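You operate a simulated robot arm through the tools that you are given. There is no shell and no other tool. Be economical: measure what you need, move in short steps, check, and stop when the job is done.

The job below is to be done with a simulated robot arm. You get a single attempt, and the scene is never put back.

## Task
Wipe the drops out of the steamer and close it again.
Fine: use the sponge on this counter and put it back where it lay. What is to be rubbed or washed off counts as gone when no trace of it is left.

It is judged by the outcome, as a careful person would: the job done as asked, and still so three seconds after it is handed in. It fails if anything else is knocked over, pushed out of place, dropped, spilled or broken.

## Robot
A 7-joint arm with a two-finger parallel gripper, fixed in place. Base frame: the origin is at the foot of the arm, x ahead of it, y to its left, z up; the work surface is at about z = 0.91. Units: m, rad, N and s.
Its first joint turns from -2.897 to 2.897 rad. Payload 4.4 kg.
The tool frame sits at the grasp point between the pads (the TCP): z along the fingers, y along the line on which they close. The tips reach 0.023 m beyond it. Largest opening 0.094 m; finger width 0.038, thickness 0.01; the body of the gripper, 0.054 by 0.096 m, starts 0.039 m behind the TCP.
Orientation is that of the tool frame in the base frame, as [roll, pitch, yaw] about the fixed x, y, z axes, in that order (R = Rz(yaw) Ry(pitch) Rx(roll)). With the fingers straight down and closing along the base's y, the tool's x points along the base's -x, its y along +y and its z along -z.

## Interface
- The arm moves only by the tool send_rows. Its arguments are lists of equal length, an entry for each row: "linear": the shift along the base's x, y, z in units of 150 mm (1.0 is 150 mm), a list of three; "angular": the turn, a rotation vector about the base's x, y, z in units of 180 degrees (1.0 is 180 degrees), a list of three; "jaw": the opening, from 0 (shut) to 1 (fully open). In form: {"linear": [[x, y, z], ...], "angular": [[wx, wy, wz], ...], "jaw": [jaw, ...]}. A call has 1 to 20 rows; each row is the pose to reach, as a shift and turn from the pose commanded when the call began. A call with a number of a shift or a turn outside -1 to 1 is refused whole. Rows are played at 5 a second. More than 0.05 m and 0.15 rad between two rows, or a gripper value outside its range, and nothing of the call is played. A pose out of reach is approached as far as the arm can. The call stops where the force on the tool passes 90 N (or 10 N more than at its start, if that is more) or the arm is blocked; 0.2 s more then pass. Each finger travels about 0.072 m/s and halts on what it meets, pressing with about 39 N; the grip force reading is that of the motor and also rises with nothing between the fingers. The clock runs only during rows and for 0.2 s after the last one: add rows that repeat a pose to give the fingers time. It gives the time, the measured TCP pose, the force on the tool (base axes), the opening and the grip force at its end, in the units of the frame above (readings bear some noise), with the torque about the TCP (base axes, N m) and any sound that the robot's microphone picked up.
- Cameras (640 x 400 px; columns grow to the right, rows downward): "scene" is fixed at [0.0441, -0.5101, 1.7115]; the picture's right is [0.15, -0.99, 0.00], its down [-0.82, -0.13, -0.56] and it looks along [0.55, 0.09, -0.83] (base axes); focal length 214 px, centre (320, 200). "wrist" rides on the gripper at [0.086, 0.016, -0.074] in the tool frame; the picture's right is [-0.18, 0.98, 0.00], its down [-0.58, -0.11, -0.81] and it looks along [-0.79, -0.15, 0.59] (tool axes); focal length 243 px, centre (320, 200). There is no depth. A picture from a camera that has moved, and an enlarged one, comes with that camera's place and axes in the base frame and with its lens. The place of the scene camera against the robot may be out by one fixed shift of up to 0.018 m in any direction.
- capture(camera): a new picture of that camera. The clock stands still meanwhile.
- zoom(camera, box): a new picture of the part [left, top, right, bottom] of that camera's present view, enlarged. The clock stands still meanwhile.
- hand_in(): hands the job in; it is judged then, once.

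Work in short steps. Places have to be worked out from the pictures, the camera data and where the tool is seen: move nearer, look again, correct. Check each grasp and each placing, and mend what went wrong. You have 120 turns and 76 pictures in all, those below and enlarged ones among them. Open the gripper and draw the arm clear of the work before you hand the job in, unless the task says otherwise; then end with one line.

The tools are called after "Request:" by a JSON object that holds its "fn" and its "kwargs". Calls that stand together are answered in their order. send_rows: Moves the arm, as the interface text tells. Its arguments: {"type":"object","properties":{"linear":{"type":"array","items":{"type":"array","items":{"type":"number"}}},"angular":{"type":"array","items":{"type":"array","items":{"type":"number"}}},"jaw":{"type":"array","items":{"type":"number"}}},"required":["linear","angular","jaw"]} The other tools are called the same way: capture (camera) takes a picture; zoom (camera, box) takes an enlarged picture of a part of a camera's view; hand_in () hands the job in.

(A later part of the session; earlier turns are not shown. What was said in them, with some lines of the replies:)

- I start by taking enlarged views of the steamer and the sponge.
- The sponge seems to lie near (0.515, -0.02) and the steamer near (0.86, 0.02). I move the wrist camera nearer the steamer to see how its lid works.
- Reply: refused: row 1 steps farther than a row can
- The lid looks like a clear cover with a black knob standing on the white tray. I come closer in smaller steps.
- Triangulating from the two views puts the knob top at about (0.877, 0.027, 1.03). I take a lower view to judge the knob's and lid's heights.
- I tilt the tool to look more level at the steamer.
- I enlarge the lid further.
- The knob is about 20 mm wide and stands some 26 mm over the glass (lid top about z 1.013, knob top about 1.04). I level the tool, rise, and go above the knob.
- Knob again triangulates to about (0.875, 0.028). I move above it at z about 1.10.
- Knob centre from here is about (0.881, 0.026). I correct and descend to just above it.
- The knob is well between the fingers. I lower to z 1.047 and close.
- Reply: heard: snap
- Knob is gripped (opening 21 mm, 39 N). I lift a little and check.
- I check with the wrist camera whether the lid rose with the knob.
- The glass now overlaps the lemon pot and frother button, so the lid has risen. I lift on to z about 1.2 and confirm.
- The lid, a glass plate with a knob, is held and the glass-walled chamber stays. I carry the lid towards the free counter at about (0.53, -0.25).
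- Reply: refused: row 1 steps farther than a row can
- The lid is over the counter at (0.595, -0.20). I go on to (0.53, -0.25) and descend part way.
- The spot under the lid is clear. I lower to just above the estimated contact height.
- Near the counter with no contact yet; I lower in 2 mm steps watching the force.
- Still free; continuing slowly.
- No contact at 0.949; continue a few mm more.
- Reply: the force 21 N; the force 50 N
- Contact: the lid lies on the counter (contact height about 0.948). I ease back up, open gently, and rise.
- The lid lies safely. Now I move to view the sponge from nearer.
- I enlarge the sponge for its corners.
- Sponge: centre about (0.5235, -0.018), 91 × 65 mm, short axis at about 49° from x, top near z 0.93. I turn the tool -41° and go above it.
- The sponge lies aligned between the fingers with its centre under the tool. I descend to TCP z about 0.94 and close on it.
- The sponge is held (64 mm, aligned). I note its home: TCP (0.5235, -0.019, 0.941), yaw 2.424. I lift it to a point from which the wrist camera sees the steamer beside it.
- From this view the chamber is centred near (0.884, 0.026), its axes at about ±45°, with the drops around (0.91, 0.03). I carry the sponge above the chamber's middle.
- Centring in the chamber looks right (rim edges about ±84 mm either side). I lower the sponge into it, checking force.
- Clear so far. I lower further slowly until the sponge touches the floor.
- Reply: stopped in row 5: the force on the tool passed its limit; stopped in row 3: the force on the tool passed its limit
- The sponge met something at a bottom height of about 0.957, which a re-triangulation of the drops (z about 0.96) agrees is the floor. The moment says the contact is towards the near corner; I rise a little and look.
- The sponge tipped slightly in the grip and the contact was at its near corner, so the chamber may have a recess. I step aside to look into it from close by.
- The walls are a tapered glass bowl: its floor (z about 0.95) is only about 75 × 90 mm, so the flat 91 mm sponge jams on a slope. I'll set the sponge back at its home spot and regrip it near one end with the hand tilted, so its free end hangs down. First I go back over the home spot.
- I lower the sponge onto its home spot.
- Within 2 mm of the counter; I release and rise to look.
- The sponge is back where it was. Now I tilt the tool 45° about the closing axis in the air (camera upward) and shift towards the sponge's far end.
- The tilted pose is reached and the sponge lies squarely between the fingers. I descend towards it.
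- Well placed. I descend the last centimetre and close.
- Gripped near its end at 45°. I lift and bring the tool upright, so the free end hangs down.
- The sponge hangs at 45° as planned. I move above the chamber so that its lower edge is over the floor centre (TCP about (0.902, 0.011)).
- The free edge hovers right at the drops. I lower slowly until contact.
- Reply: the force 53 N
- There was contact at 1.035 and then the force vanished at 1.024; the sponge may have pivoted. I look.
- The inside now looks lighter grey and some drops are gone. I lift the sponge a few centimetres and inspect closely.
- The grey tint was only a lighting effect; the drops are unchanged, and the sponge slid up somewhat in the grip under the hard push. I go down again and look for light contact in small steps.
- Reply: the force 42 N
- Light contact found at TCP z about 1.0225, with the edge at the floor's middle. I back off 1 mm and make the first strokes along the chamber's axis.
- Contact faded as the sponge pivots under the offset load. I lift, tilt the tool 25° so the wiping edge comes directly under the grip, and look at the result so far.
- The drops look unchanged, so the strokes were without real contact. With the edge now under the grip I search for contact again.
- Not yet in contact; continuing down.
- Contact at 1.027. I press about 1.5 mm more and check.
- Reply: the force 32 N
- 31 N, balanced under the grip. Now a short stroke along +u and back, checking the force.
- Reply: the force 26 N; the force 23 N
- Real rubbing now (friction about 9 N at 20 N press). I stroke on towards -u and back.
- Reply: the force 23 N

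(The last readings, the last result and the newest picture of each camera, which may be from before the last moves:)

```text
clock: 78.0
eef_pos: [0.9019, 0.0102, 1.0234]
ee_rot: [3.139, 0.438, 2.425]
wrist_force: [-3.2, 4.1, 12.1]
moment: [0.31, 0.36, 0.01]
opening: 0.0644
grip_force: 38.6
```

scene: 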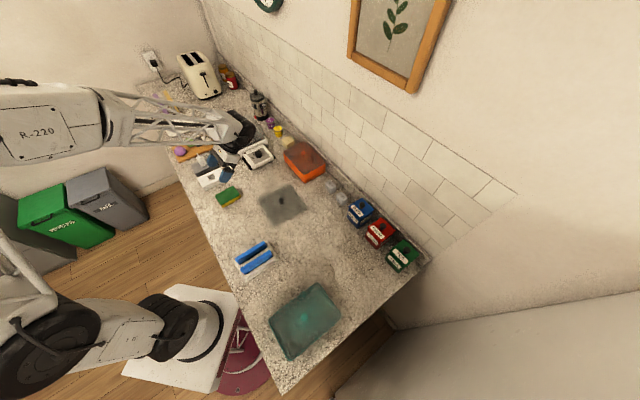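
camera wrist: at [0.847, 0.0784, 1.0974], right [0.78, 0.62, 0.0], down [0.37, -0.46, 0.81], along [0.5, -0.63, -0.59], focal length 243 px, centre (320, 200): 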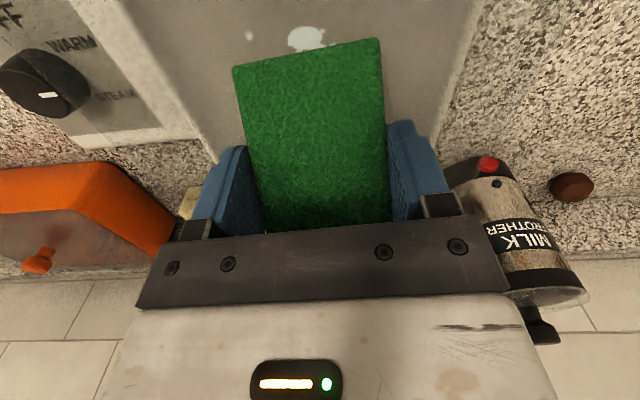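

Smooth. I push slightly further to +u, then lift and look.

Request:
{"fn": "send_rows", "kwargs": {"linear": [[0.03, -0.026, -0.003], [0.05, -0.044, -0.003], [0.02, -0.018, -0.003], [0, 0, -0.003]], "angular": [[0, 0, 0], [0, 0, 0], [0, 0, 0], [0, 0, 0]], "jaw": [0.3, 0.3, 0.3, 0.3]}}

Request:
{"fn": "send_rows", "kwargs": {"linear": [[0, 0, 0.2], [0, 0, 0.5], [0, 0, 0.5]], "angular": [[0, 0, 0], [0, 0, 0], [0, 0, 0]], "jaw": [0.3, 0.3, 0.3]}}

Request:
{"fn": "zoom", "kwargs": {"camera": "scene", "box": [222, 100, 270, 144]}}

```text
clock: 79.0
eef_pos: [0.9033, 0.0086, 1.0236]
ee_rot: [3.14, 0.437, 2.425]
wrist_force: [2.4, -2.5, 8.0]
moment: [-0.11, -0.07, 0.02]
opening: 0.0643
grip_force: 38.4
```

```text
clock: 79.8
eef_pos: [0.9032, 0.0107, 1.0991]
ee_rot: [3.14, 0.438, 2.425]
wrist_force: [-1.1, 0.3, 0.4]
moment: [0.02, 0.0, -0.02]
opening: 0.0642
grip_force: 38.9
```

```text
9.09 times, centred on (246, 122) of scene
camera zoom: at [0.0441, -0.5101, 1.7115], right [0.15, -0.99, 0.0], down [-0.82, -0.13, -0.56], along [0.55, 0.09, -0.83], focal length 1950 px, centre (993, 909)
```

zoom: 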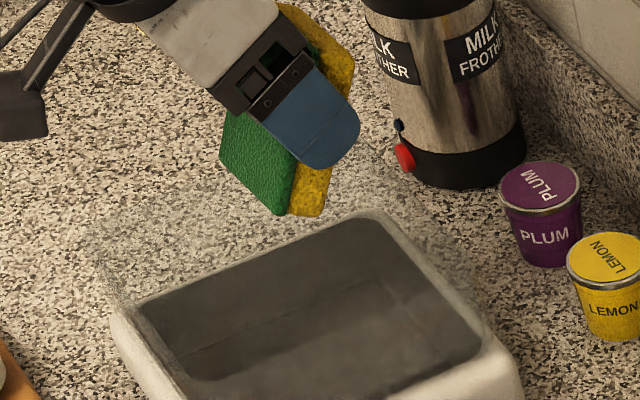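

No drops are seen from the scene camera. I bring the tool upright on the way back and check from the side with the wrist camera, which saw the whole floor from there.

Request:
{"fn": "send_rows", "kwargs": {"linear": [[0, 0, 0.15], [-0.1, -0.05, 0.15], [-0.35, -0.12, 0.1], [-0.6, -0.2, 0.05], [-0.8, -0.28, 0], [-1.0, -0.35, 0], [-1.0, -0.35, 0]], "angular": [[0.0, 0.0, 0], [0.025, 0.029, 0], [0.05, 0.058, 0], [0.075, 0.087, 0], [0.091, 0.105, 0], [0.091, 0.105, 0], [0.091, 0.105, 0]], "jaw": [0.3, 0.3, 0.3, 0.3, 0.3, 0.3, 0.3]}}

Request:
{"fn": "zoom", "kwargs": {"camera": "wrist", "box": [400, 0, 640, 160]}}

```text
clock: 81.5
eef_pos: [0.754, -0.0449, 1.099]
ee_rot: [3.14, -0.001, 2.424]
wrist_force: [0.7, 0.2, 0.0]
moment: [0.0, 0.02, 0.06]
opening: 0.0644
grip_force: 38.6
```

```text
2.50 times, centred on (520, 80) of wrist
camera zoom: at [0.6999, 0.0225, 1.1723], right [0.78, 0.62, 0.0], down [0.37, -0.46, 0.81], along [0.5, -0.63, -0.59], focal length 606 px, centre (-180, 500)
```

zoom: 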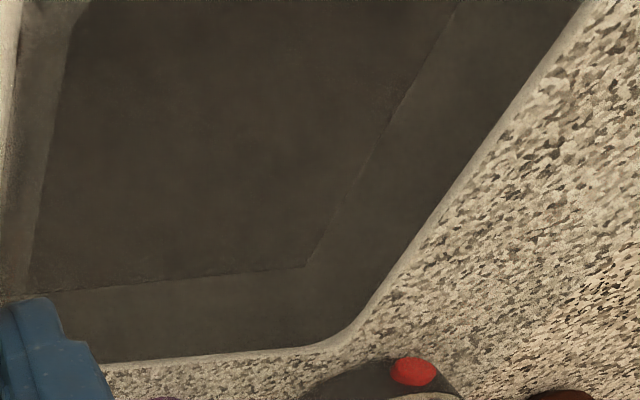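

The floor is clean with no trace left. Now I check how the sponge sits in the grip before laying it back.

Request:
{"fn": "capture", "kwargs": {"camera": "wrist"}}

```text
7 pictures are left
camera wrist: at [0.6999, 0.0225, 1.1723], right [0.78, 0.62, 0.0], down [0.37, -0.46, 0.81], along [0.5, -0.63, -0.59], focal length 243 px, centre (320, 200)
```

wrist: 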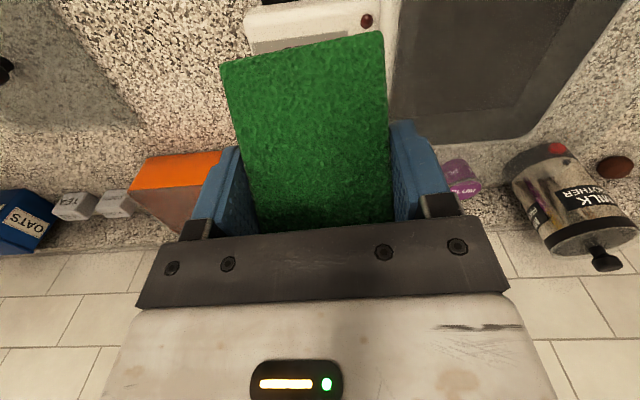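

Measured from the picture, the sponge now sits about 35° below the tool's level and 14 mm further back. I return over the home spot and tilt 31° so that it comes nearly flat, with its free end slightly low.

Request:
{"fn": "send_rows", "kwargs": {"linear": [[-0.3, 0.03, 0], [-0.6, 0.06, 0], [-0.9, 0.09, 0], [-1.0, 0.1, 0]], "angular": [[0, 0, 0], [0, 0, 0], [0, 0, 0], [0, 0, 0]], "jaw": [0.3, 0.3, 0.3, 0.3]}}

Request:
{"fn": "send_rows", "kwargs": {"linear": [[-0.2, 0.02, 0], [-0.4, 0.04, -0.05], [-0.509, 0.047, -0.1], [-0.509, 0.047, -0.3], [-0.509, 0.047, -0.5], [-0.509, 0.047, -0.5]], "angular": [[0.028, 0.032, 0], [0.056, 0.065, 0], [0.085, 0.098, 0], [0.113, 0.13, 0], [0.113, 0.13, 0], [0.113, 0.13, 0]], "jaw": [0.3, 0.3, 0.3, 0.3, 0.3, 0.3]}}

Request:
{"fn": "zoom", "kwargs": {"camera": "scene", "box": [200, 150, 280, 220]}}

```text
clock: 82.5
eef_pos: [0.6037, -0.0295, 1.0958]
ee_rot: [-3.141, 0.0, 2.424]
wrist_force: [0.5, -0.6, -0.8]
moment: [0.01, 0.01, 0.0]
opening: 0.0647
grip_force: 39.1
```

```text
clock: 83.8
eef_pos: [0.5262, -0.0212, 1.0236]
ee_rot: [3.141, -0.539, 2.422]
wrist_force: [-0.1, 1.1, 0.0]
moment: [0.02, 0.01, 0.02]
opening: 0.0645
grip_force: 39.4
```

```text
5.71 times, centred on (240, 185) of scene
camera zoom: at [0.0441, -0.5101, 1.7115], right [0.15, -0.99, 0.0], down [-0.82, -0.13, -0.56], along [0.55, 0.09, -0.83], focal length 1226 px, centre (777, 286)
```

zoom: 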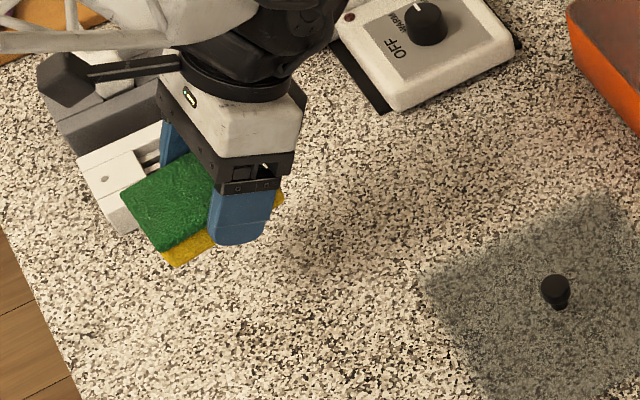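

Nearly flat. I descend to just above the counter.

Request:
{"fn": "send_rows", "kwargs": {"linear": [[0.01, -0.01, -0.15], [0.01, -0.01, -0.3], [0.01, -0.01, -0.42], [0.01, -0.01, -0.49], [0.01, -0.01, -0.49]], "angular": [[0, 0, 0], [0, 0, 0], [0, 0, 0], [0, 0, 0], [0, 0, 0]], "jaw": [0.3, 0.3, 0.3, 0.3, 0.3]}}

Request:
{"fn": "send_rows", "kwargs": {"linear": [[0, 0, -0.02], [0, 0, -0.04], [0, 0, -0.04]], "angular": [[0, 0, 0], [0, 0, 0], [0, 0, 0]], "jaw": [0.3, 0.3, 0.3]}}

Request:
{"fn": "send_rows", "kwargs": {"linear": [[0, 0, -0.01], [0, 0, -0.02], [0, 0, -0.02]], "angular": [[0, 0, 0], [0, 0, 0], [0, 0, 0]], "jaw": [0.3, 0.3, 0.3]}}

```text
clock: 85.0
eef_pos: [0.5279, -0.0232, 0.9499]
ee_rot: [3.142, -0.541, 2.424]
wrist_force: [0.6, -0.4, -0.8]
moment: [-0.04, 0.0, 0.01]
opening: 0.0643
grip_force: 39.0
```

```text
clock: 85.8
eef_pos: [0.5271, -0.0223, 0.9433]
ee_rot: [-3.141, -0.54, 2.425]
wrist_force: [0.6, 0.1, 0.0]
moment: [0.0, 0.01, -0.01]
opening: 0.0643
grip_force: 38.5
```

```text
clock: 86.7
eef_pos: [0.5283, -0.0251, 0.9413]
ee_rot: [-3.141, -0.54, 2.423]
wrist_force: [0.2, -0.5, -0.6]
moment: [-0.02, 0.0, 0.02]
opening: 0.0644
grip_force: 38.7
```

At release height; I open and rise straight up, then look.

Request:
{"fn": "send_rows", "kwargs": {"linear": [[0, 0, 0], [0, 0, 0], [0, 0, 0], [0, 0, 0], [0, 0, 0], [0, 0, 0.2], [0, 0, 0.5], [0, 0, 0.8], [0, 0, 0.8]], "angular": [[0, 0, 0], [0, 0, 0], [0, 0, 0], [0, 0, 0], [0, 0, 0], [0, 0, 0], [0, 0, 0], [0, 0, 0], [0, 0, 0]], "jaw": [0.75, 0.85, 1, 1, 1, 1, 1, 1, 1]}}

Request:
{"fn": "capture", "kwargs": {"camera": "wrist"}}

```text
clock: 88.7
eef_pos: [0.527, -0.0222, 1.0595]
ee_rot: [-3.139, -0.543, 2.424]
wrist_force: [0.2, 0.1, 0.5]
moment: [0.0, 0.0, 0.0]
opening: 0.094
grip_force: 0.0
```

```text
5 pictures are left
camera wrist: at [0.5108, 0.0116, 1.1678], right [0.77, 0.64, -0.1], down [0.62, -0.68, 0.39], along [0.18, -0.36, -0.92], focal length 243 px, centre (320, 200)
```

wrist: 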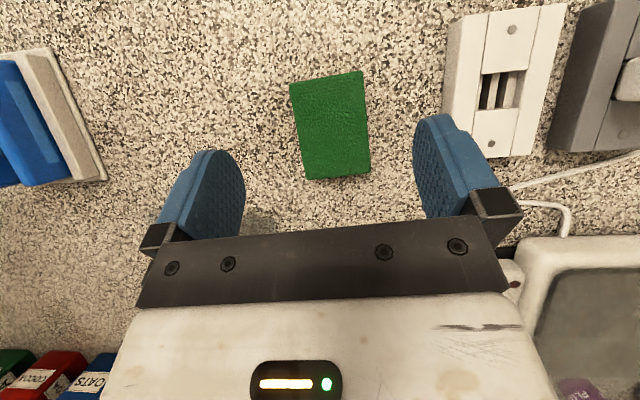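

The sponge lies flat, about 4 mm from its original centre. Now for the lid: I bring the tool upright, then turn it back and move over the knob at (0.5315, -0.249).

Request:
{"fn": "send_rows", "kwargs": {"linear": [[0, -0.1, 0.2], [0, -0.3, 0.2], [0, -0.5, 0.2], [0, -0.7, 0.2], [0, -0.9, 0.2], [0, -0.9, 0.2]], "angular": [[-0.028, -0.032, 0], [-0.056, -0.065, 0], [-0.085, -0.098, 0], [-0.113, -0.13, 0], [-0.113, -0.13, 0], [-0.113, -0.13, 0]], "jaw": [1, 1, 1, 1, 1, 1]}}

Request:
{"fn": "send_rows", "kwargs": {"linear": [[0, -0.15, 0], [0, -0.3, 0], [0.03, -0.45, 0], [0.03, -0.61, 0], [0.03, -0.61, -0.1], [0.03, -0.61, -0.2], [0.03, -0.61, -0.2]], "angular": [[0, 0, 0.04], [0, 0, 0.08], [0, 0, 0.12], [0, 0, 0.16], [0, 0, 0.2], [0, 0, 0.228], [0, 0, 0.228]], "jaw": [1, 1, 1, 0.8, 0.6, 0.6, 0.6]}}

```text
clock: 90.0
eef_pos: [0.5282, -0.1586, 1.0909]
ee_rot: [3.14, 0.002, 2.424]
wrist_force: [-0.3, -0.5, 0.5]
moment: [0.0, -0.01, 0.01]
opening: 0.0941
grip_force: 0.1
```

```text
clock: 91.7
eef_pos: [0.5331, -0.2494, 1.0607]
ee_rot: [3.14, 0.0, -3.141]
wrist_force: [-0.5, -0.1, 0.5]
moment: [-0.04, 0.0, 0.01]
opening: 0.0566
grip_force: 0.1
```

Above the knob with the original yaw. I descend to z 0.948 and close.

Request:
{"fn": "send_rows", "kwargs": {"linear": [[-0.007, 0, -0.25], [-0.007, 0, -0.5], [-0.007, 0, -0.68], [-0.007, 0, -0.748], [-0.007, 0, -0.748], [-0.007, 0, -0.748], [-0.007, 0, -0.748], [-0.007, 0, -0.748], [-0.007, 0, -0.748]], "angular": [[0, 0, 0], [0, 0, 0], [0, 0, 0], [0, 0, 0], [0, 0, 0], [0, 0, 0], [0, 0, 0], [0, 0, 0], [0, 0, 0]], "jaw": [0.6, 0.6, 0.6, 0.6, 0.4, 0.2, 0.1, 0.1, 0.1]}}

Request:
{"fn": "send_rows", "kwargs": {"linear": [[0, 0, 0.2], [0, 0, 0.4], [0, 0, 0.6], [0, 0, 0.8], [0, 0, 1.0], [0, 0, 1.0]], "angular": [[0, 0, 0], [0, 0, 0], [0, 0, 0], [0, 0, 0], [0, 0, 0], [0, 0, 0]], "jaw": [0.1, 0.1, 0.1, 0.1, 0.1, 0.1]}}

```text
clock: 93.7
eef_pos: [0.5324, -0.2497, 0.9476]
ee_rot: [3.14, 0.001, 3.141]
wrist_force: [0.4, 1.0, -1.2]
moment: [0.0, -0.06, 0.02]
opening: 0.0204
grip_force: 39.3
```

```text
clock: 95.0
eef_pos: [0.5332, -0.2498, 1.0981]
ee_rot: [3.14, -0.003, -3.141]
wrist_force: [-0.9, -0.5, -0.8]
moment: [0.01, 0.01, 0.01]
opening: 0.0205
grip_force: 38.9
```

Knob gripped (20.5 mm). I carry the lid up and back along the same path to the steamer.

Request:
{"fn": "send_rows", "kwargs": {"linear": [[0, 0, 0.25], [0, 0, 0.5], [0, 0, 0.75], [0.2, 0.15, 0.75], [0.43, 0.33, 0.75], [0.43, 0.33, 0.75]], "angular": [[0, 0, 0], [0, 0, 0], [0, 0, 0], [0, 0, 0], [0, 0, 0], [0, 0, 0]], "jaw": [0.1, 0.1, 0.1, 0.1, 0.1, 0.1]}}

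Request:
{"fn": "send_rows", "kwargs": {"linear": [[0.25, 0.2, 0], [0.5, 0.4, 0], [0.75, 0.6, 0], [0.95, 0.75, 0]], "angular": [[0, 0, 0], [0, 0, 0], [0, 0, 0], [0, 0, 0]], "jaw": [0.1, 0.1, 0.1, 0.1]}}

Request:
{"fn": "send_rows", "kwargs": {"linear": [[0.25, 0.2, 0], [0.5, 0.4, 0], [0.75, 0.6, 0], [0.94, 0.75, 0], [0.94, 0.75, 0]], "angular": [[0, 0, 0], [0, 0, 0], [0, 0, 0], [0, 0, 0], [0, 0, 0]], "jaw": [0.1, 0.1, 0.1, 0.1, 0.1]}}

```text
clock: 96.5
eef_pos: [0.5967, -0.1981, 1.2114]
ee_rot: [-3.141, 0.004, -3.141]
wrist_force: [0.9, -0.1, -1.5]
moment: [0.0, 0.0, -0.01]
opening: 0.0203
grip_force: 39.0
```

```text
clock: 97.5
eef_pos: [0.7395, -0.0872, 1.2126]
ee_rot: [3.14, 0.001, 3.142]
wrist_force: [-0.9, 1.1, -0.6]
moment: [0.01, 0.05, 0.0]
opening: 0.0206
grip_force: 39.1
```

```text
clock: 98.7
eef_pos: [0.8776, 0.0252, 1.2107]
ee_rot: [3.14, 0.003, -3.14]
wrist_force: [1.0, -0.7, -0.8]
moment: [-0.04, -0.01, -0.03]
opening: 0.0205
grip_force: 38.4
```

I correct x by 3 mm and descend to z about 1.075, then look before seating.

Request:
{"fn": "send_rows", "kwargs": {"linear": [[0.02, 0, -0.2], [0.02, 0, -0.45], [0.02, 0, -0.7], [0.02, 0, -0.9], [0.02, 0, -0.9], [0.02, 0, -0.9]], "angular": [[0, 0, 0], [0, 0, 0], [0, 0, 0], [0, 0, 0], [0, 0, 0], [0, 0, 0]], "jaw": [0.1, 0.1, 0.1, 0.1, 0.1, 0.1]}}

Request:
{"fn": "zoom", "kwargs": {"camera": "wrist", "box": [140, 0, 540, 250]}}

```text
clock: 100.0
eef_pos: [0.8839, 0.023, 1.0786]
ee_rot: [3.14, 0.001, 3.141]
wrist_force: [0.6, -0.2, -1.0]
moment: [-0.02, -0.03, -0.05]
opening: 0.0202
grip_force: 39.4
```

```text
1.60 times, centred on (340, 125) of wrist
camera zoom: at [0.7971, 0.0396, 1.1516], right [0.18, 0.98, 0.0], down [0.58, -0.11, 0.81], along [0.79, -0.15, -0.59], focal length 388 px, centre (288, 320)
```

zoom: 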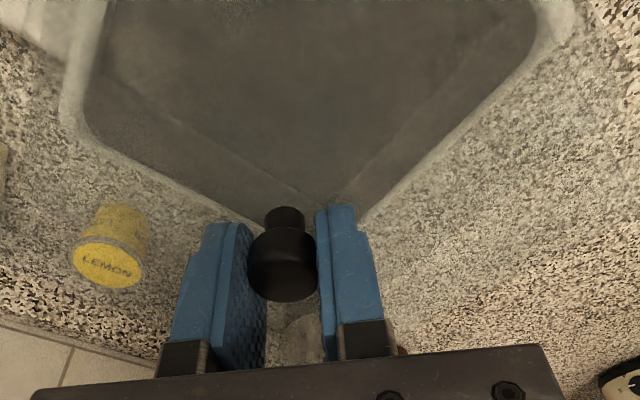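

The tray is where it was. I correct about 2 mm back in x and lower towards seating (expected at about 1.047).

Request:
{"fn": "send_rows", "kwargs": {"linear": [[-0.013, 0.01, -0.07], [-0.013, 0.01, -0.14], [-0.013, 0.01, -0.17], [-0.013, 0.01, -0.17]], "angular": [[0, 0, 0], [0, 0, 0], [0, 0, 0], [0, 0, 0]], "jaw": [0.1, 0.1, 0.1, 0.1]}}

Request:
{"fn": "send_rows", "kwargs": {"linear": [[0, 0, -0.01], [0, 0, -0.02], [0, 0, -0.02]], "angular": [[0, 0, 0], [0, 0, 0], [0, 0, 0]], "jaw": [0.1, 0.1, 0.1]}}

```text
clock: 101.0
eef_pos: [0.8819, 0.0263, 1.0527]
ee_rot: [3.14, 0.005, 3.141]
wrist_force: [-8.1, 2.5, 28.9]
moment: [0.05, 0.32, 0.12]
opening: 0.0204
grip_force: 39.2
```

```text
clock: 101.8
eef_pos: [0.8827, 0.0264, 1.0517]
ee_rot: [3.14, 0.004, 3.141]
wrist_force: [4.4, 5.4, 59.5]
moment: [0.01, 0.31, 0.06]
opening: 0.0204
grip_force: 38.8
```

The lid touches 5 mm too high: it likely has a lip that isn't in the opening yet. I ease the pressure and search sideways a couple of mm.

Request:
{"fn": "send_rows", "kwargs": {"linear": [[0, 0, 0.02], [0.007, 0, 0.02], [0.014, 0, 0.02], [0.014, 0, 0.02]], "angular": [[0, 0, 0], [0, 0, 0], [0, 0, 0], [0, 0, 0]], "jaw": [0.1, 0.1, 0.1, 0.1]}}

Request:
{"fn": "send_rows", "kwargs": {"linear": [[-0.007, 0, 0], [-0.014, 0, 0], [-0.028, 0, 0], [-0.028, 0, 0]], "angular": [[0, 0, 0], [0, 0, 0], [0, 0, 0], [0, 0, 0]], "jaw": [0.1, 0.1, 0.1, 0.1]}}

```text
clock: 102.8
eef_pos: [0.882, 0.0255, 1.0498]
ee_rot: [3.14, -0.001, -3.141]
wrist_force: [-20.3, -2.2, 47.0]
moment: [-0.17, 1.25, 0.0]
opening: 0.0205
grip_force: 39.2
```

```text
clock: 103.8
eef_pos: [0.8788, 0.0261, 1.0516]
ee_rot: [3.139, 0.003, -3.14]
wrist_force: [11.8, 0.9, 24.8]
moment: [0.03, -0.53, 0.11]
opening: 0.0204
grip_force: 38.9
```

Readings are ambiguous, so I lift 6 mm clear and read the free pose.

Request:
{"fn": "send_rows", "kwargs": {"linear": [[0, 0, 0.04], [0, 0, 0.04], [0, 0, 0.04], [0, 0, 0.04]], "angular": [[0, 0, 0], [0, 0, 0], [0, 0, 0], [0, 0, 0]], "jaw": [0.1, 0.1, 0.1, 0.1]}}

Request:
{"fn": "send_rows", "kwargs": {"linear": [[0, 0, 0]], "angular": [[0, 0, 0]], "jaw": [0.1]}}

Request:
{"fn": "send_rows", "kwargs": {"linear": [[0, 0, 0]], "angular": [[0, 0, 0]], "jaw": [0.1]}}

```text
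clock: 104.8
eef_pos: [0.8777, 0.0255, 1.057]
ee_rot: [3.141, 0.0, -3.141]
wrist_force: [0.1, 0.2, -1.7]
moment: [-0.01, -0.02, 0.02]
opening: 0.0203
grip_force: 38.5
```

```text
clock: 105.2
eef_pos: [0.8787, 0.0261, 1.058]
ee_rot: [3.139, 0.002, -3.141]
wrist_force: [0.3, -0.2, -1.4]
moment: [-0.05, -0.01, -0.01]
opening: 0.0204
grip_force: 39.1
```

```text
clock: 105.7
eef_pos: [0.8784, 0.0257, 1.0574]
ee_rot: [3.14, 0.001, -3.142]
wrist_force: [-0.4, 0.1, -0.2]
moment: [-0.01, -0.01, 0.01]
opening: 0.0204
grip_force: 39.5
```

Free pose is (0.878, 0.026, 1.0575). I take one enlarged scene view to see the lid's alignment with the bowl.

Request:
{"fn": "zoom", "kwargs": {"camera": "scene", "box": [218, 96, 274, 138]}}

```text
9.52 times, centred on (246, 117) of scene
camera zoom: at [0.0441, -0.5101, 1.7115], right [0.15, -0.99, 0.0], down [-0.82, -0.13, -0.56], along [0.55, 0.09, -0.83], focal length 2043 px, centre (1025, 990)
```

zoom: 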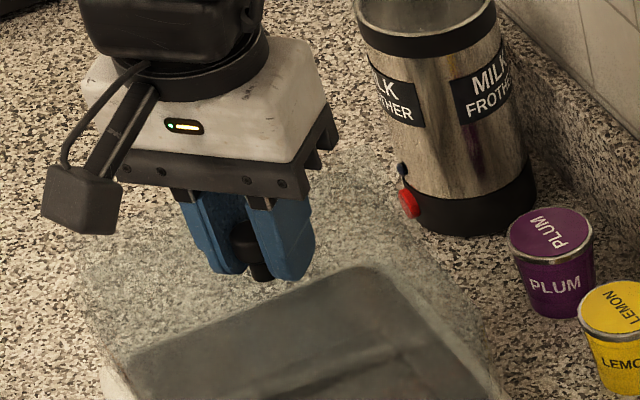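

No gross misalignment is visible. I search physically: first 3 mm to +y at x 0.8805 with light pressure.

Request:
{"fn": "send_rows", "kwargs": {"linear": [[0.014, 0.02, 0], [0.014, 0.02, -0.03], [0.014, 0.02, -0.045], [0.014, 0.02, -0.045]], "angular": [[0, 0, 0], [0, 0, 0], [0, 0, 0], [0, 0, 0]], "jaw": [0.1, 0.1, 0.1, 0.1]}}

Request:
{"fn": "send_rows", "kwargs": {"linear": [[0, -0.02, 0], [0, -0.04, 0], [0, -0.04, 0]], "angular": [[0, 0, 0], [0, 0, 0], [0, 0, 0]], "jaw": [0.1, 0.1, 0.1]}}

```text
clock: 106.7
eef_pos: [0.8816, 0.0297, 1.0517]
ee_rot: [3.141, 0.005, 3.141]
wrist_force: [-2.9, 3.4, 16.3]
moment: [-0.09, 1.24, 0.08]
opening: 0.0204
grip_force: 38.4
```

```text
clock: 107.5
eef_pos: [0.8812, 0.0238, 1.0505]
ee_rot: [3.137, 0.0, 3.141]
wrist_force: [3.1, 14.0, 31.5]
moment: [0.07, 0.18, 0.07]
opening: 0.0204
grip_force: 39.3
```

At +y only the near corner touches (moment), so the lid should go further +x. I test (0.8825, 0.029).

Request:
{"fn": "send_rows", "kwargs": {"linear": [[0, 0, 0.03], [0.007, 0.04, 0.03], [0.014, 0.04, 0.01], [0.014, 0.04, 0], [0.014, 0.04, 0]], "angular": [[0, 0, 0], [0, 0, 0], [0, 0, 0], [0, 0, 0], [0, 0, 0]], "jaw": [0.1, 0.1, 0.1, 0.1, 0.1]}}

Request:
{"fn": "send_rows", "kwargs": {"linear": [[0.014, 0, 0], [0.014, 0, 0]], "angular": [[0, 0, 0], [0, 0, 0]], "jaw": [0.1, 0.1]}}

```text
clock: 108.7
eef_pos: [0.8831, 0.0287, 1.0515]
ee_rot: [3.139, 0.002, -3.141]
wrist_force: [-9.3, 0.3, 20.9]
moment: [-0.06, 0.54, 0.01]
opening: 0.0202
grip_force: 38.6
```

```text
clock: 109.2
eef_pos: [0.885, 0.0292, 1.0506]
ee_rot: [3.14, 0.002, -3.14]
wrist_force: [-10.6, -0.5, 28.3]
moment: [-0.06, 0.34, 0.13]
opening: 0.0205
grip_force: 38.8
```

Not yet seated. I make a small spiral around (0.8815, 0.030) under light pressure so the lip can find the opening.

Request:
{"fn": "send_rows", "kwargs": {"linear": [[-0.02, 0.006, 0.01], [-0.02, 0.006, -0.008], [-0.01, 0.006, -0.008], [-0.013, 0.013, -0.008], [-0.02, 0.016, -0.008], [-0.027, 0.013, -0.008], [-0.03, 0.006, -0.008], [-0.027, -0.001, -0.008], [-0.02, -0.004, -0.008], [-0.013, -0.001, -0.008], [-0.005, 0.006, -0.008], [-0.009, 0.017, -0.008], [-0.02, 0.022, -0.008], [-0.03, 0.017, -0.008], [-0.02, 0.006, -0.008], [-0.02, 0.006, -0.008]], "angular": [[0, 0, 0], [0, 0, 0], [0, 0, 0], [0, 0, 0], [0, 0, 0], [0, 0, 0], [0, 0, 0], [0, 0, 0], [0, 0, 0], [0, 0, 0], [0, 0, 0], [0, 0, 0], [0, 0, 0], [0, 0, 0], [0, 0, 0], [0, 0, 0]], "jaw": [0.1, 0.1, 0.1, 0.1, 0.1, 0.1, 0.1, 0.1, 0.1, 0.1, 0.1, 0.1, 0.1, 0.1, 0.1, 0.1]}}

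```text
clock: 112.7
eef_pos: [0.8831, 0.0309, 1.0509]
ee_rot: [3.141, 0.006, 3.14]
wrist_force: [20.5, 20.3, 67.0]
moment: [0.42, -0.66, 0.12]
opening: 0.0202
grip_force: 38.8
```

The bowl now pushes the lid towards +x+y, so I follow that by about 2 mm and test.

Request:
{"fn": "send_rows", "kwargs": {"linear": [[0, 0, 0.02], [0.016, 0.017, 0.02], [0.016, 0.017, 0], [0.016, 0.017, 0]], "angular": [[0, 0, 0], [0, 0, 0], [0, 0, 0], [0, 0, 0]], "jaw": [0.1, 0.1, 0.1, 0.1]}}

Request:
{"fn": "send_rows", "kwargs": {"linear": [[0.01, 0.01, 0], [0.02, 0.02, 0], [0.02, 0.02, 0]], "angular": [[0, 0, 0], [0, 0, 0], [0, 0, 0]], "jaw": [0.1, 0.1, 0.1]}}

```text
clock: 113.7
eef_pos: [0.8842, 0.0317, 1.0507]
ee_rot: [3.141, 0.003, 3.139]
wrist_force: [-21.5, -19.6, 63.6]
moment: [-0.36, 1.39, 0.17]
opening: 0.0204
grip_force: 38.9
```

```text
clock: 114.5
eef_pos: [0.8868, 0.0356, 1.0504]
ee_rot: [3.14, 0.002, -3.142]
wrist_force: [-19.8, -17.8, 62.6]
moment: [-0.1, 0.5, 0.15]
opening: 0.0202
grip_force: 38.9
```

Only friction, no drop-in. Reviewing the earlier view of the lid on the counter, its edges seem turned about 5° clockwise against the bowl, so it likely twisted in the grip. I raise, go to (0.881, 0.027), turn +4° and test.

Request:
{"fn": "send_rows", "kwargs": {"linear": [[0, 0, 0.03], [-0.02, -0.025, 0.05], [-0.041, -0.049, 0.05], [-0.041, -0.049, 0.02], [-0.041, -0.049, 0.005], [-0.041, -0.049, 0.005]], "angular": [[0, 0, 0], [0, 0, 0.011], [0, 0, 0.022], [0, 0, 0.022], [0, 0, 0.022], [0, 0, 0.022]], "jaw": [0.1, 0.1, 0.1, 0.1, 0.1, 0.1]}}

```text
clock: 115.8
eef_pos: [0.8818, 0.0294, 1.0499]
ee_rot: [3.139, 0.0, -3.073]
wrist_force: [-2.1, -2.5, 15.5]
moment: [0.02, 1.17, 0.32]
opening: 0.0204
grip_force: 39.4
```

Much less support now: only the near corner touches (force at 70 mm towards me). I shift +x in small steps.

Request:
{"fn": "send_rows", "kwargs": {"linear": [[0.007, 0, 0], [0.012, 0, 0], [0.012, 0, 0]], "angular": [[0, 0, 0], [0, 0, 0], [0, 0, 0]], "jaw": [0.1, 0.1, 0.1]}}

Request:
{"fn": "send_rows", "kwargs": {"linear": [[0.007, 0, 0], [0.012, 0, 0], [0.012, 0, 0]], "angular": [[0, 0, 0], [0, 0, 0], [0, 0, 0]], "jaw": [0.1, 0.1, 0.1]}}

```text
clock: 116.7
eef_pos: [0.8833, 0.0288, 1.0495]
ee_rot: [3.14, 0.003, -3.073]
wrist_force: [-14.2, -3.2, 9.0]
moment: [0.4, -0.11, 0.76]
opening: 0.0204
grip_force: 38.7
```

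```text
clock: 117.5
eef_pos: [0.8855, 0.0286, 1.0495]
ee_rot: [3.14, 0.002, -3.074]
wrist_force: [-8.8, -1.5, 5.5]
moment: [0.32, 0.0, 0.5]
opening: 0.0202
grip_force: 39.3
```

Vertical force is nearly gone while a lateral force appears: the lip is entering. I ease back in x by 1.5 mm and lower 2 mm.

Request:
{"fn": "send_rows", "kwargs": {"linear": [[-0.01, 0, 0], [-0.01, 0, -0.007], [-0.01, 0, -0.014], [-0.01, 0, -0.014]], "angular": [[0, 0, 0], [0, 0, 0], [0, 0, 0], [0, 0, 0]], "jaw": [0.1, 0.1, 0.1, 0.1]}}

```text
clock: 118.5
eef_pos: [0.8835, 0.0288, 1.0477]
ee_rot: [3.14, 0.002, -3.073]
wrist_force: [-5.3, 2.8, 11.3]
moment: [0.3, -0.82, 0.56]
opening: 0.0203
grip_force: 38.8
```

It is going down (1.0477, only 11 N), now touching at the far corner and wanting a bit more counter-clockwise turn. I move -1 mm in x, turn +1.5°, and lower further.

Request:
{"fn": "send_rows", "kwargs": {"linear": [[-0.007, 0, 0.004], [-0.007, 0, 0.0], [-0.007, 0, -0.008], [-0.007, 0, -0.008]], "angular": [[0, 0, 0.008], [0, 0, 0.008], [0, 0, 0.008], [0, 0, 0.008]], "jaw": [0.1, 0.1, 0.1, 0.1]}}

Request:
{"fn": "send_rows", "kwargs": {"linear": [[0, 0, -0.007], [0, 0, -0.012], [0, 0, -0.012]], "angular": [[0, 0, 0], [0, 0, 0], [0, 0, 0]], "jaw": [0.1, 0.1, 0.1]}}

```text
clock: 119.5
eef_pos: [0.8832, 0.0286, 1.0459]
ee_rot: [3.139, 0.001, -3.049]
wrist_force: [-0.8, -0.7, -1.4]
moment: [0.02, -0.01, 0.0]
opening: 0.0203
grip_force: 38.9
```

```text
clock: 120.2
eef_pos: [0.8829, 0.028, 1.0442]
ee_rot: [3.139, 0.002, -3.049]
wrist_force: [0.0, 0.3, -0.4]
moment: [0.0, -0.01, 0.0]
opening: 0.0205
grip_force: 38.6
```

All forces are zero: the lid is in the opening and free. I lower on until it seats.

Request:
{"fn": "send_rows", "kwargs": {"linear": [[0, 0, -0.007], [0, 0, -0.013], [0, 0, -0.013]], "angular": [[0, 0, 0], [0, 0, 0], [0, 0, 0]], "jaw": [0.1, 0.1, 0.1]}}

```text
clock: 121.0
eef_pos: [0.8822, 0.0277, 1.0433]
ee_rot: [3.139, 0.002, -3.048]
wrist_force: [3.0, -0.7, 7.2]
moment: [-0.28, 0.69, 0.18]
opening: 0.0205
grip_force: 39.1
```

Contact at 1.0433. I press 1.5 mm more to make sure that it is seated (and listen for a snap).

Request:
{"fn": "send_rows", "kwargs": {"linear": [[0, 0, -0.006], [0, 0, -0.012], [0, 0, -0.012]], "angular": [[0, 0, 0], [0, 0, 0], [0, 0, 0]], "jaw": [0.1, 0.1, 0.1]}}

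```text
clock: 121.8
eef_pos: [0.8822, 0.0288, 1.0429]
ee_rot: [3.14, 0.005, -3.048]
wrist_force: [-5.9, -7.3, 36.5]
moment: [-0.15, 0.48, 0.22]
opening: 0.0204
grip_force: 38.7
```

Firmly seated (36 N, balanced). I press a little more in case there is a catch, then ease off and release.

Request:
{"fn": "send_rows", "kwargs": {"linear": [[0, 0, -0.006], [0, 0, -0.01], [0, 0, -0.01]], "angular": [[0, 0, 0], [0, 0, 0], [0, 0, 0]], "jaw": [0.1, 0.1, 0.1]}}

Request:
{"fn": "send_rows", "kwargs": {"linear": [[0, 0, 0.02], [0, 0, 0.02], [0, 0, 0.02], [0, 0, 0.02], [0, 0, 0.02], [0, 0, 0.02]], "angular": [[0, 0, 0], [0, 0, 0], [0, 0, 0], [0, 0, 0], [0, 0, 0], [0, 0, 0]], "jaw": [0.1, 0.2, 0.35, 0.5, 0.6, 0.6]}}

Request:
{"fn": "send_rows", "kwargs": {"linear": [[0, 0, 0.2], [0, 0, 0.45], [0, 0, 0.75], [-0.2, 0, 1.0], [-0.5, 0, 1.0], [-0.8, 0, 1.0], [-1.0, 0, 1.0], [-1.0, 0, 1.0]], "angular": [[0, 0, 0], [0, 0, 0], [0, 0, 0], [0, 0, 0], [0, 0, 0], [0, 0, 0], [0, 0, 0], [0, 0, 0]], "jaw": [0.6, 0.6, 0.6, 0.8, 1, 1, 1, 1]}}

Request:
{"fn": "zoom", "kwargs": {"camera": "wrist", "box": [220, 20, 480, 240]}}

```text
clock: 122.7
eef_pos: [0.8821, 0.0285, 1.0428]
ee_rot: [-3.14, 0.008, -3.047]
wrist_force: [-13.0, -12.3, 78.4]
moment: [-0.26, 0.91, 0.2]
opening: 0.0206
grip_force: 38.8
```

```text
clock: 124.0
eef_pos: [0.8828, 0.0295, 1.044]
ee_rot: [3.14, 0.002, -3.047]
wrist_force: [-6.2, 34.0, 62.5]
moment: [-0.15, 0.22, 0.13]
opening: 0.0394
grip_force: 0.2
```

```text
clock: 125.8
eef_pos: [0.7324, 0.0292, 1.1932]
ee_rot: [3.14, 0.001, -3.048]
wrist_force: [0.4, -1.4, -0.6]
moment: [0.02, 0.0, 0.01]
opening: 0.0939
grip_force: 0.0
heard: snap
```

```text
1.82 times, centred on (350, 130) of wrist
camera zoom: at [0.6447, 0.0349, 1.2677], right [0.09, 1.0, 0.0], down [0.59, -0.06, 0.81], along [0.8, -0.07, -0.59], focal length 441 px, centre (266, 327)
```

zoom: 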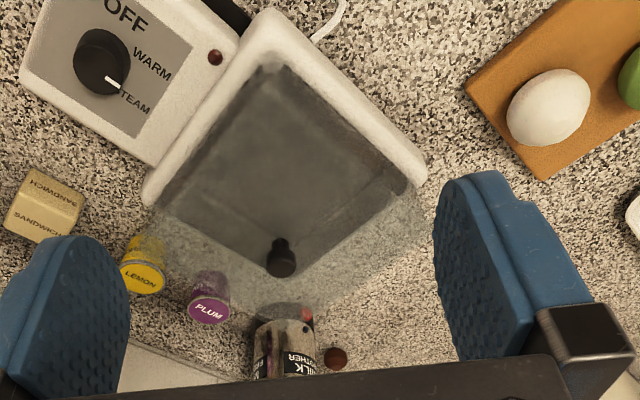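

The knob sits at about (0.880, 0.026), as at the start, and a snap like the first one was heard. I draw the arm further clear and take a closing look.

Request:
{"fn": "send_rows", "kwargs": {"linear": [[-0.2, 0, 0.2], [-0.45, 0, 0.4], [-0.7, 0, 0.6], [-0.95, 0, 0.6], [-0.95, 0, 0.6]], "angular": [[0, 0, 0], [0, 0, 0], [0, 0, 0], [0, 0, 0], [0, 0, 0]], "jaw": [1, 1, 1, 1, 1]}}

Request:
{"fn": "zoom", "kwargs": {"camera": "scene", "box": [195, 85, 305, 205]}}

```text
clock: 127.0
eef_pos: [0.5892, 0.0293, 1.2827]
ee_rot: [3.141, 0.001, -3.047]
wrist_force: [0.5, 0.4, 0.3]
moment: [-0.02, 0.03, 0.02]
opening: 0.0941
grip_force: 0.0
```

```text
3.33 times, centred on (250, 145) of scene
camera zoom: at [0.0441, -0.5101, 1.7115], right [0.15, -0.99, 0.0], down [-0.82, -0.13, -0.56], along [0.55, 0.09, -0.83], focal length 715 px, centre (553, 383)
```

zoom: 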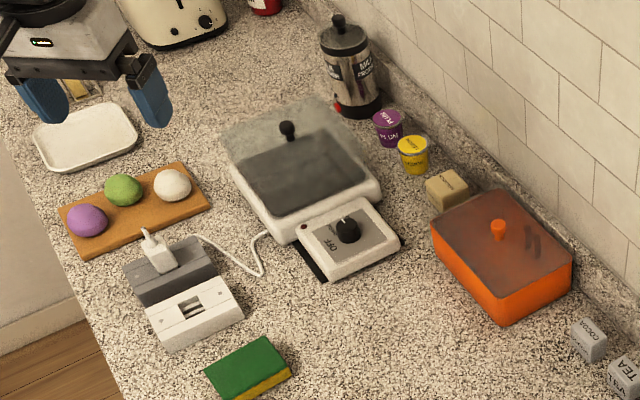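

The scene looks as at the start, without drops. One last close look at the lid's seating.

Request:
{"fn": "zoom", "kwargs": {"camera": "scene", "box": [222, 100, 278, 142]}}

```text
9.52 times, centred on (250, 121) of scene
camera zoom: at [0.0441, -0.5101, 1.7115], right [0.15, -0.99, 0.0], down [-0.82, -0.13, -0.56], along [0.55, 0.09, -0.83], focal length 2043 px, centre (987, 952)
```

zoom: 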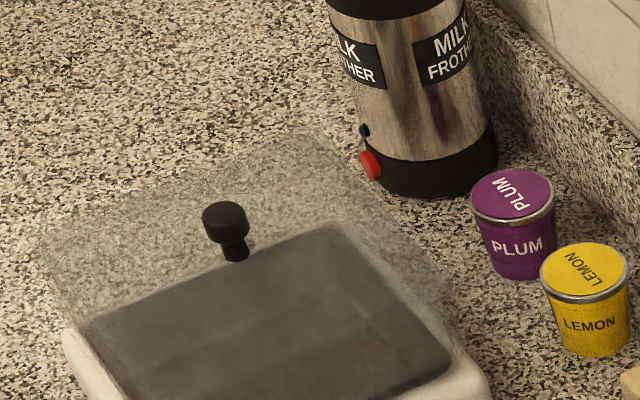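

The lid is seated level and uniform as at first, the drops are gone, the sponge is home and the arm is clear with the gripper open. I hand in.

Request:
{"fn": "hand_in", "kwargs": {}}

```text
The job is handed in.
```

The steamer is wiped clean with no drops visible, its lid is back on and seated, and the sponge lies about 4 mm from where it started; the job has been handed in.
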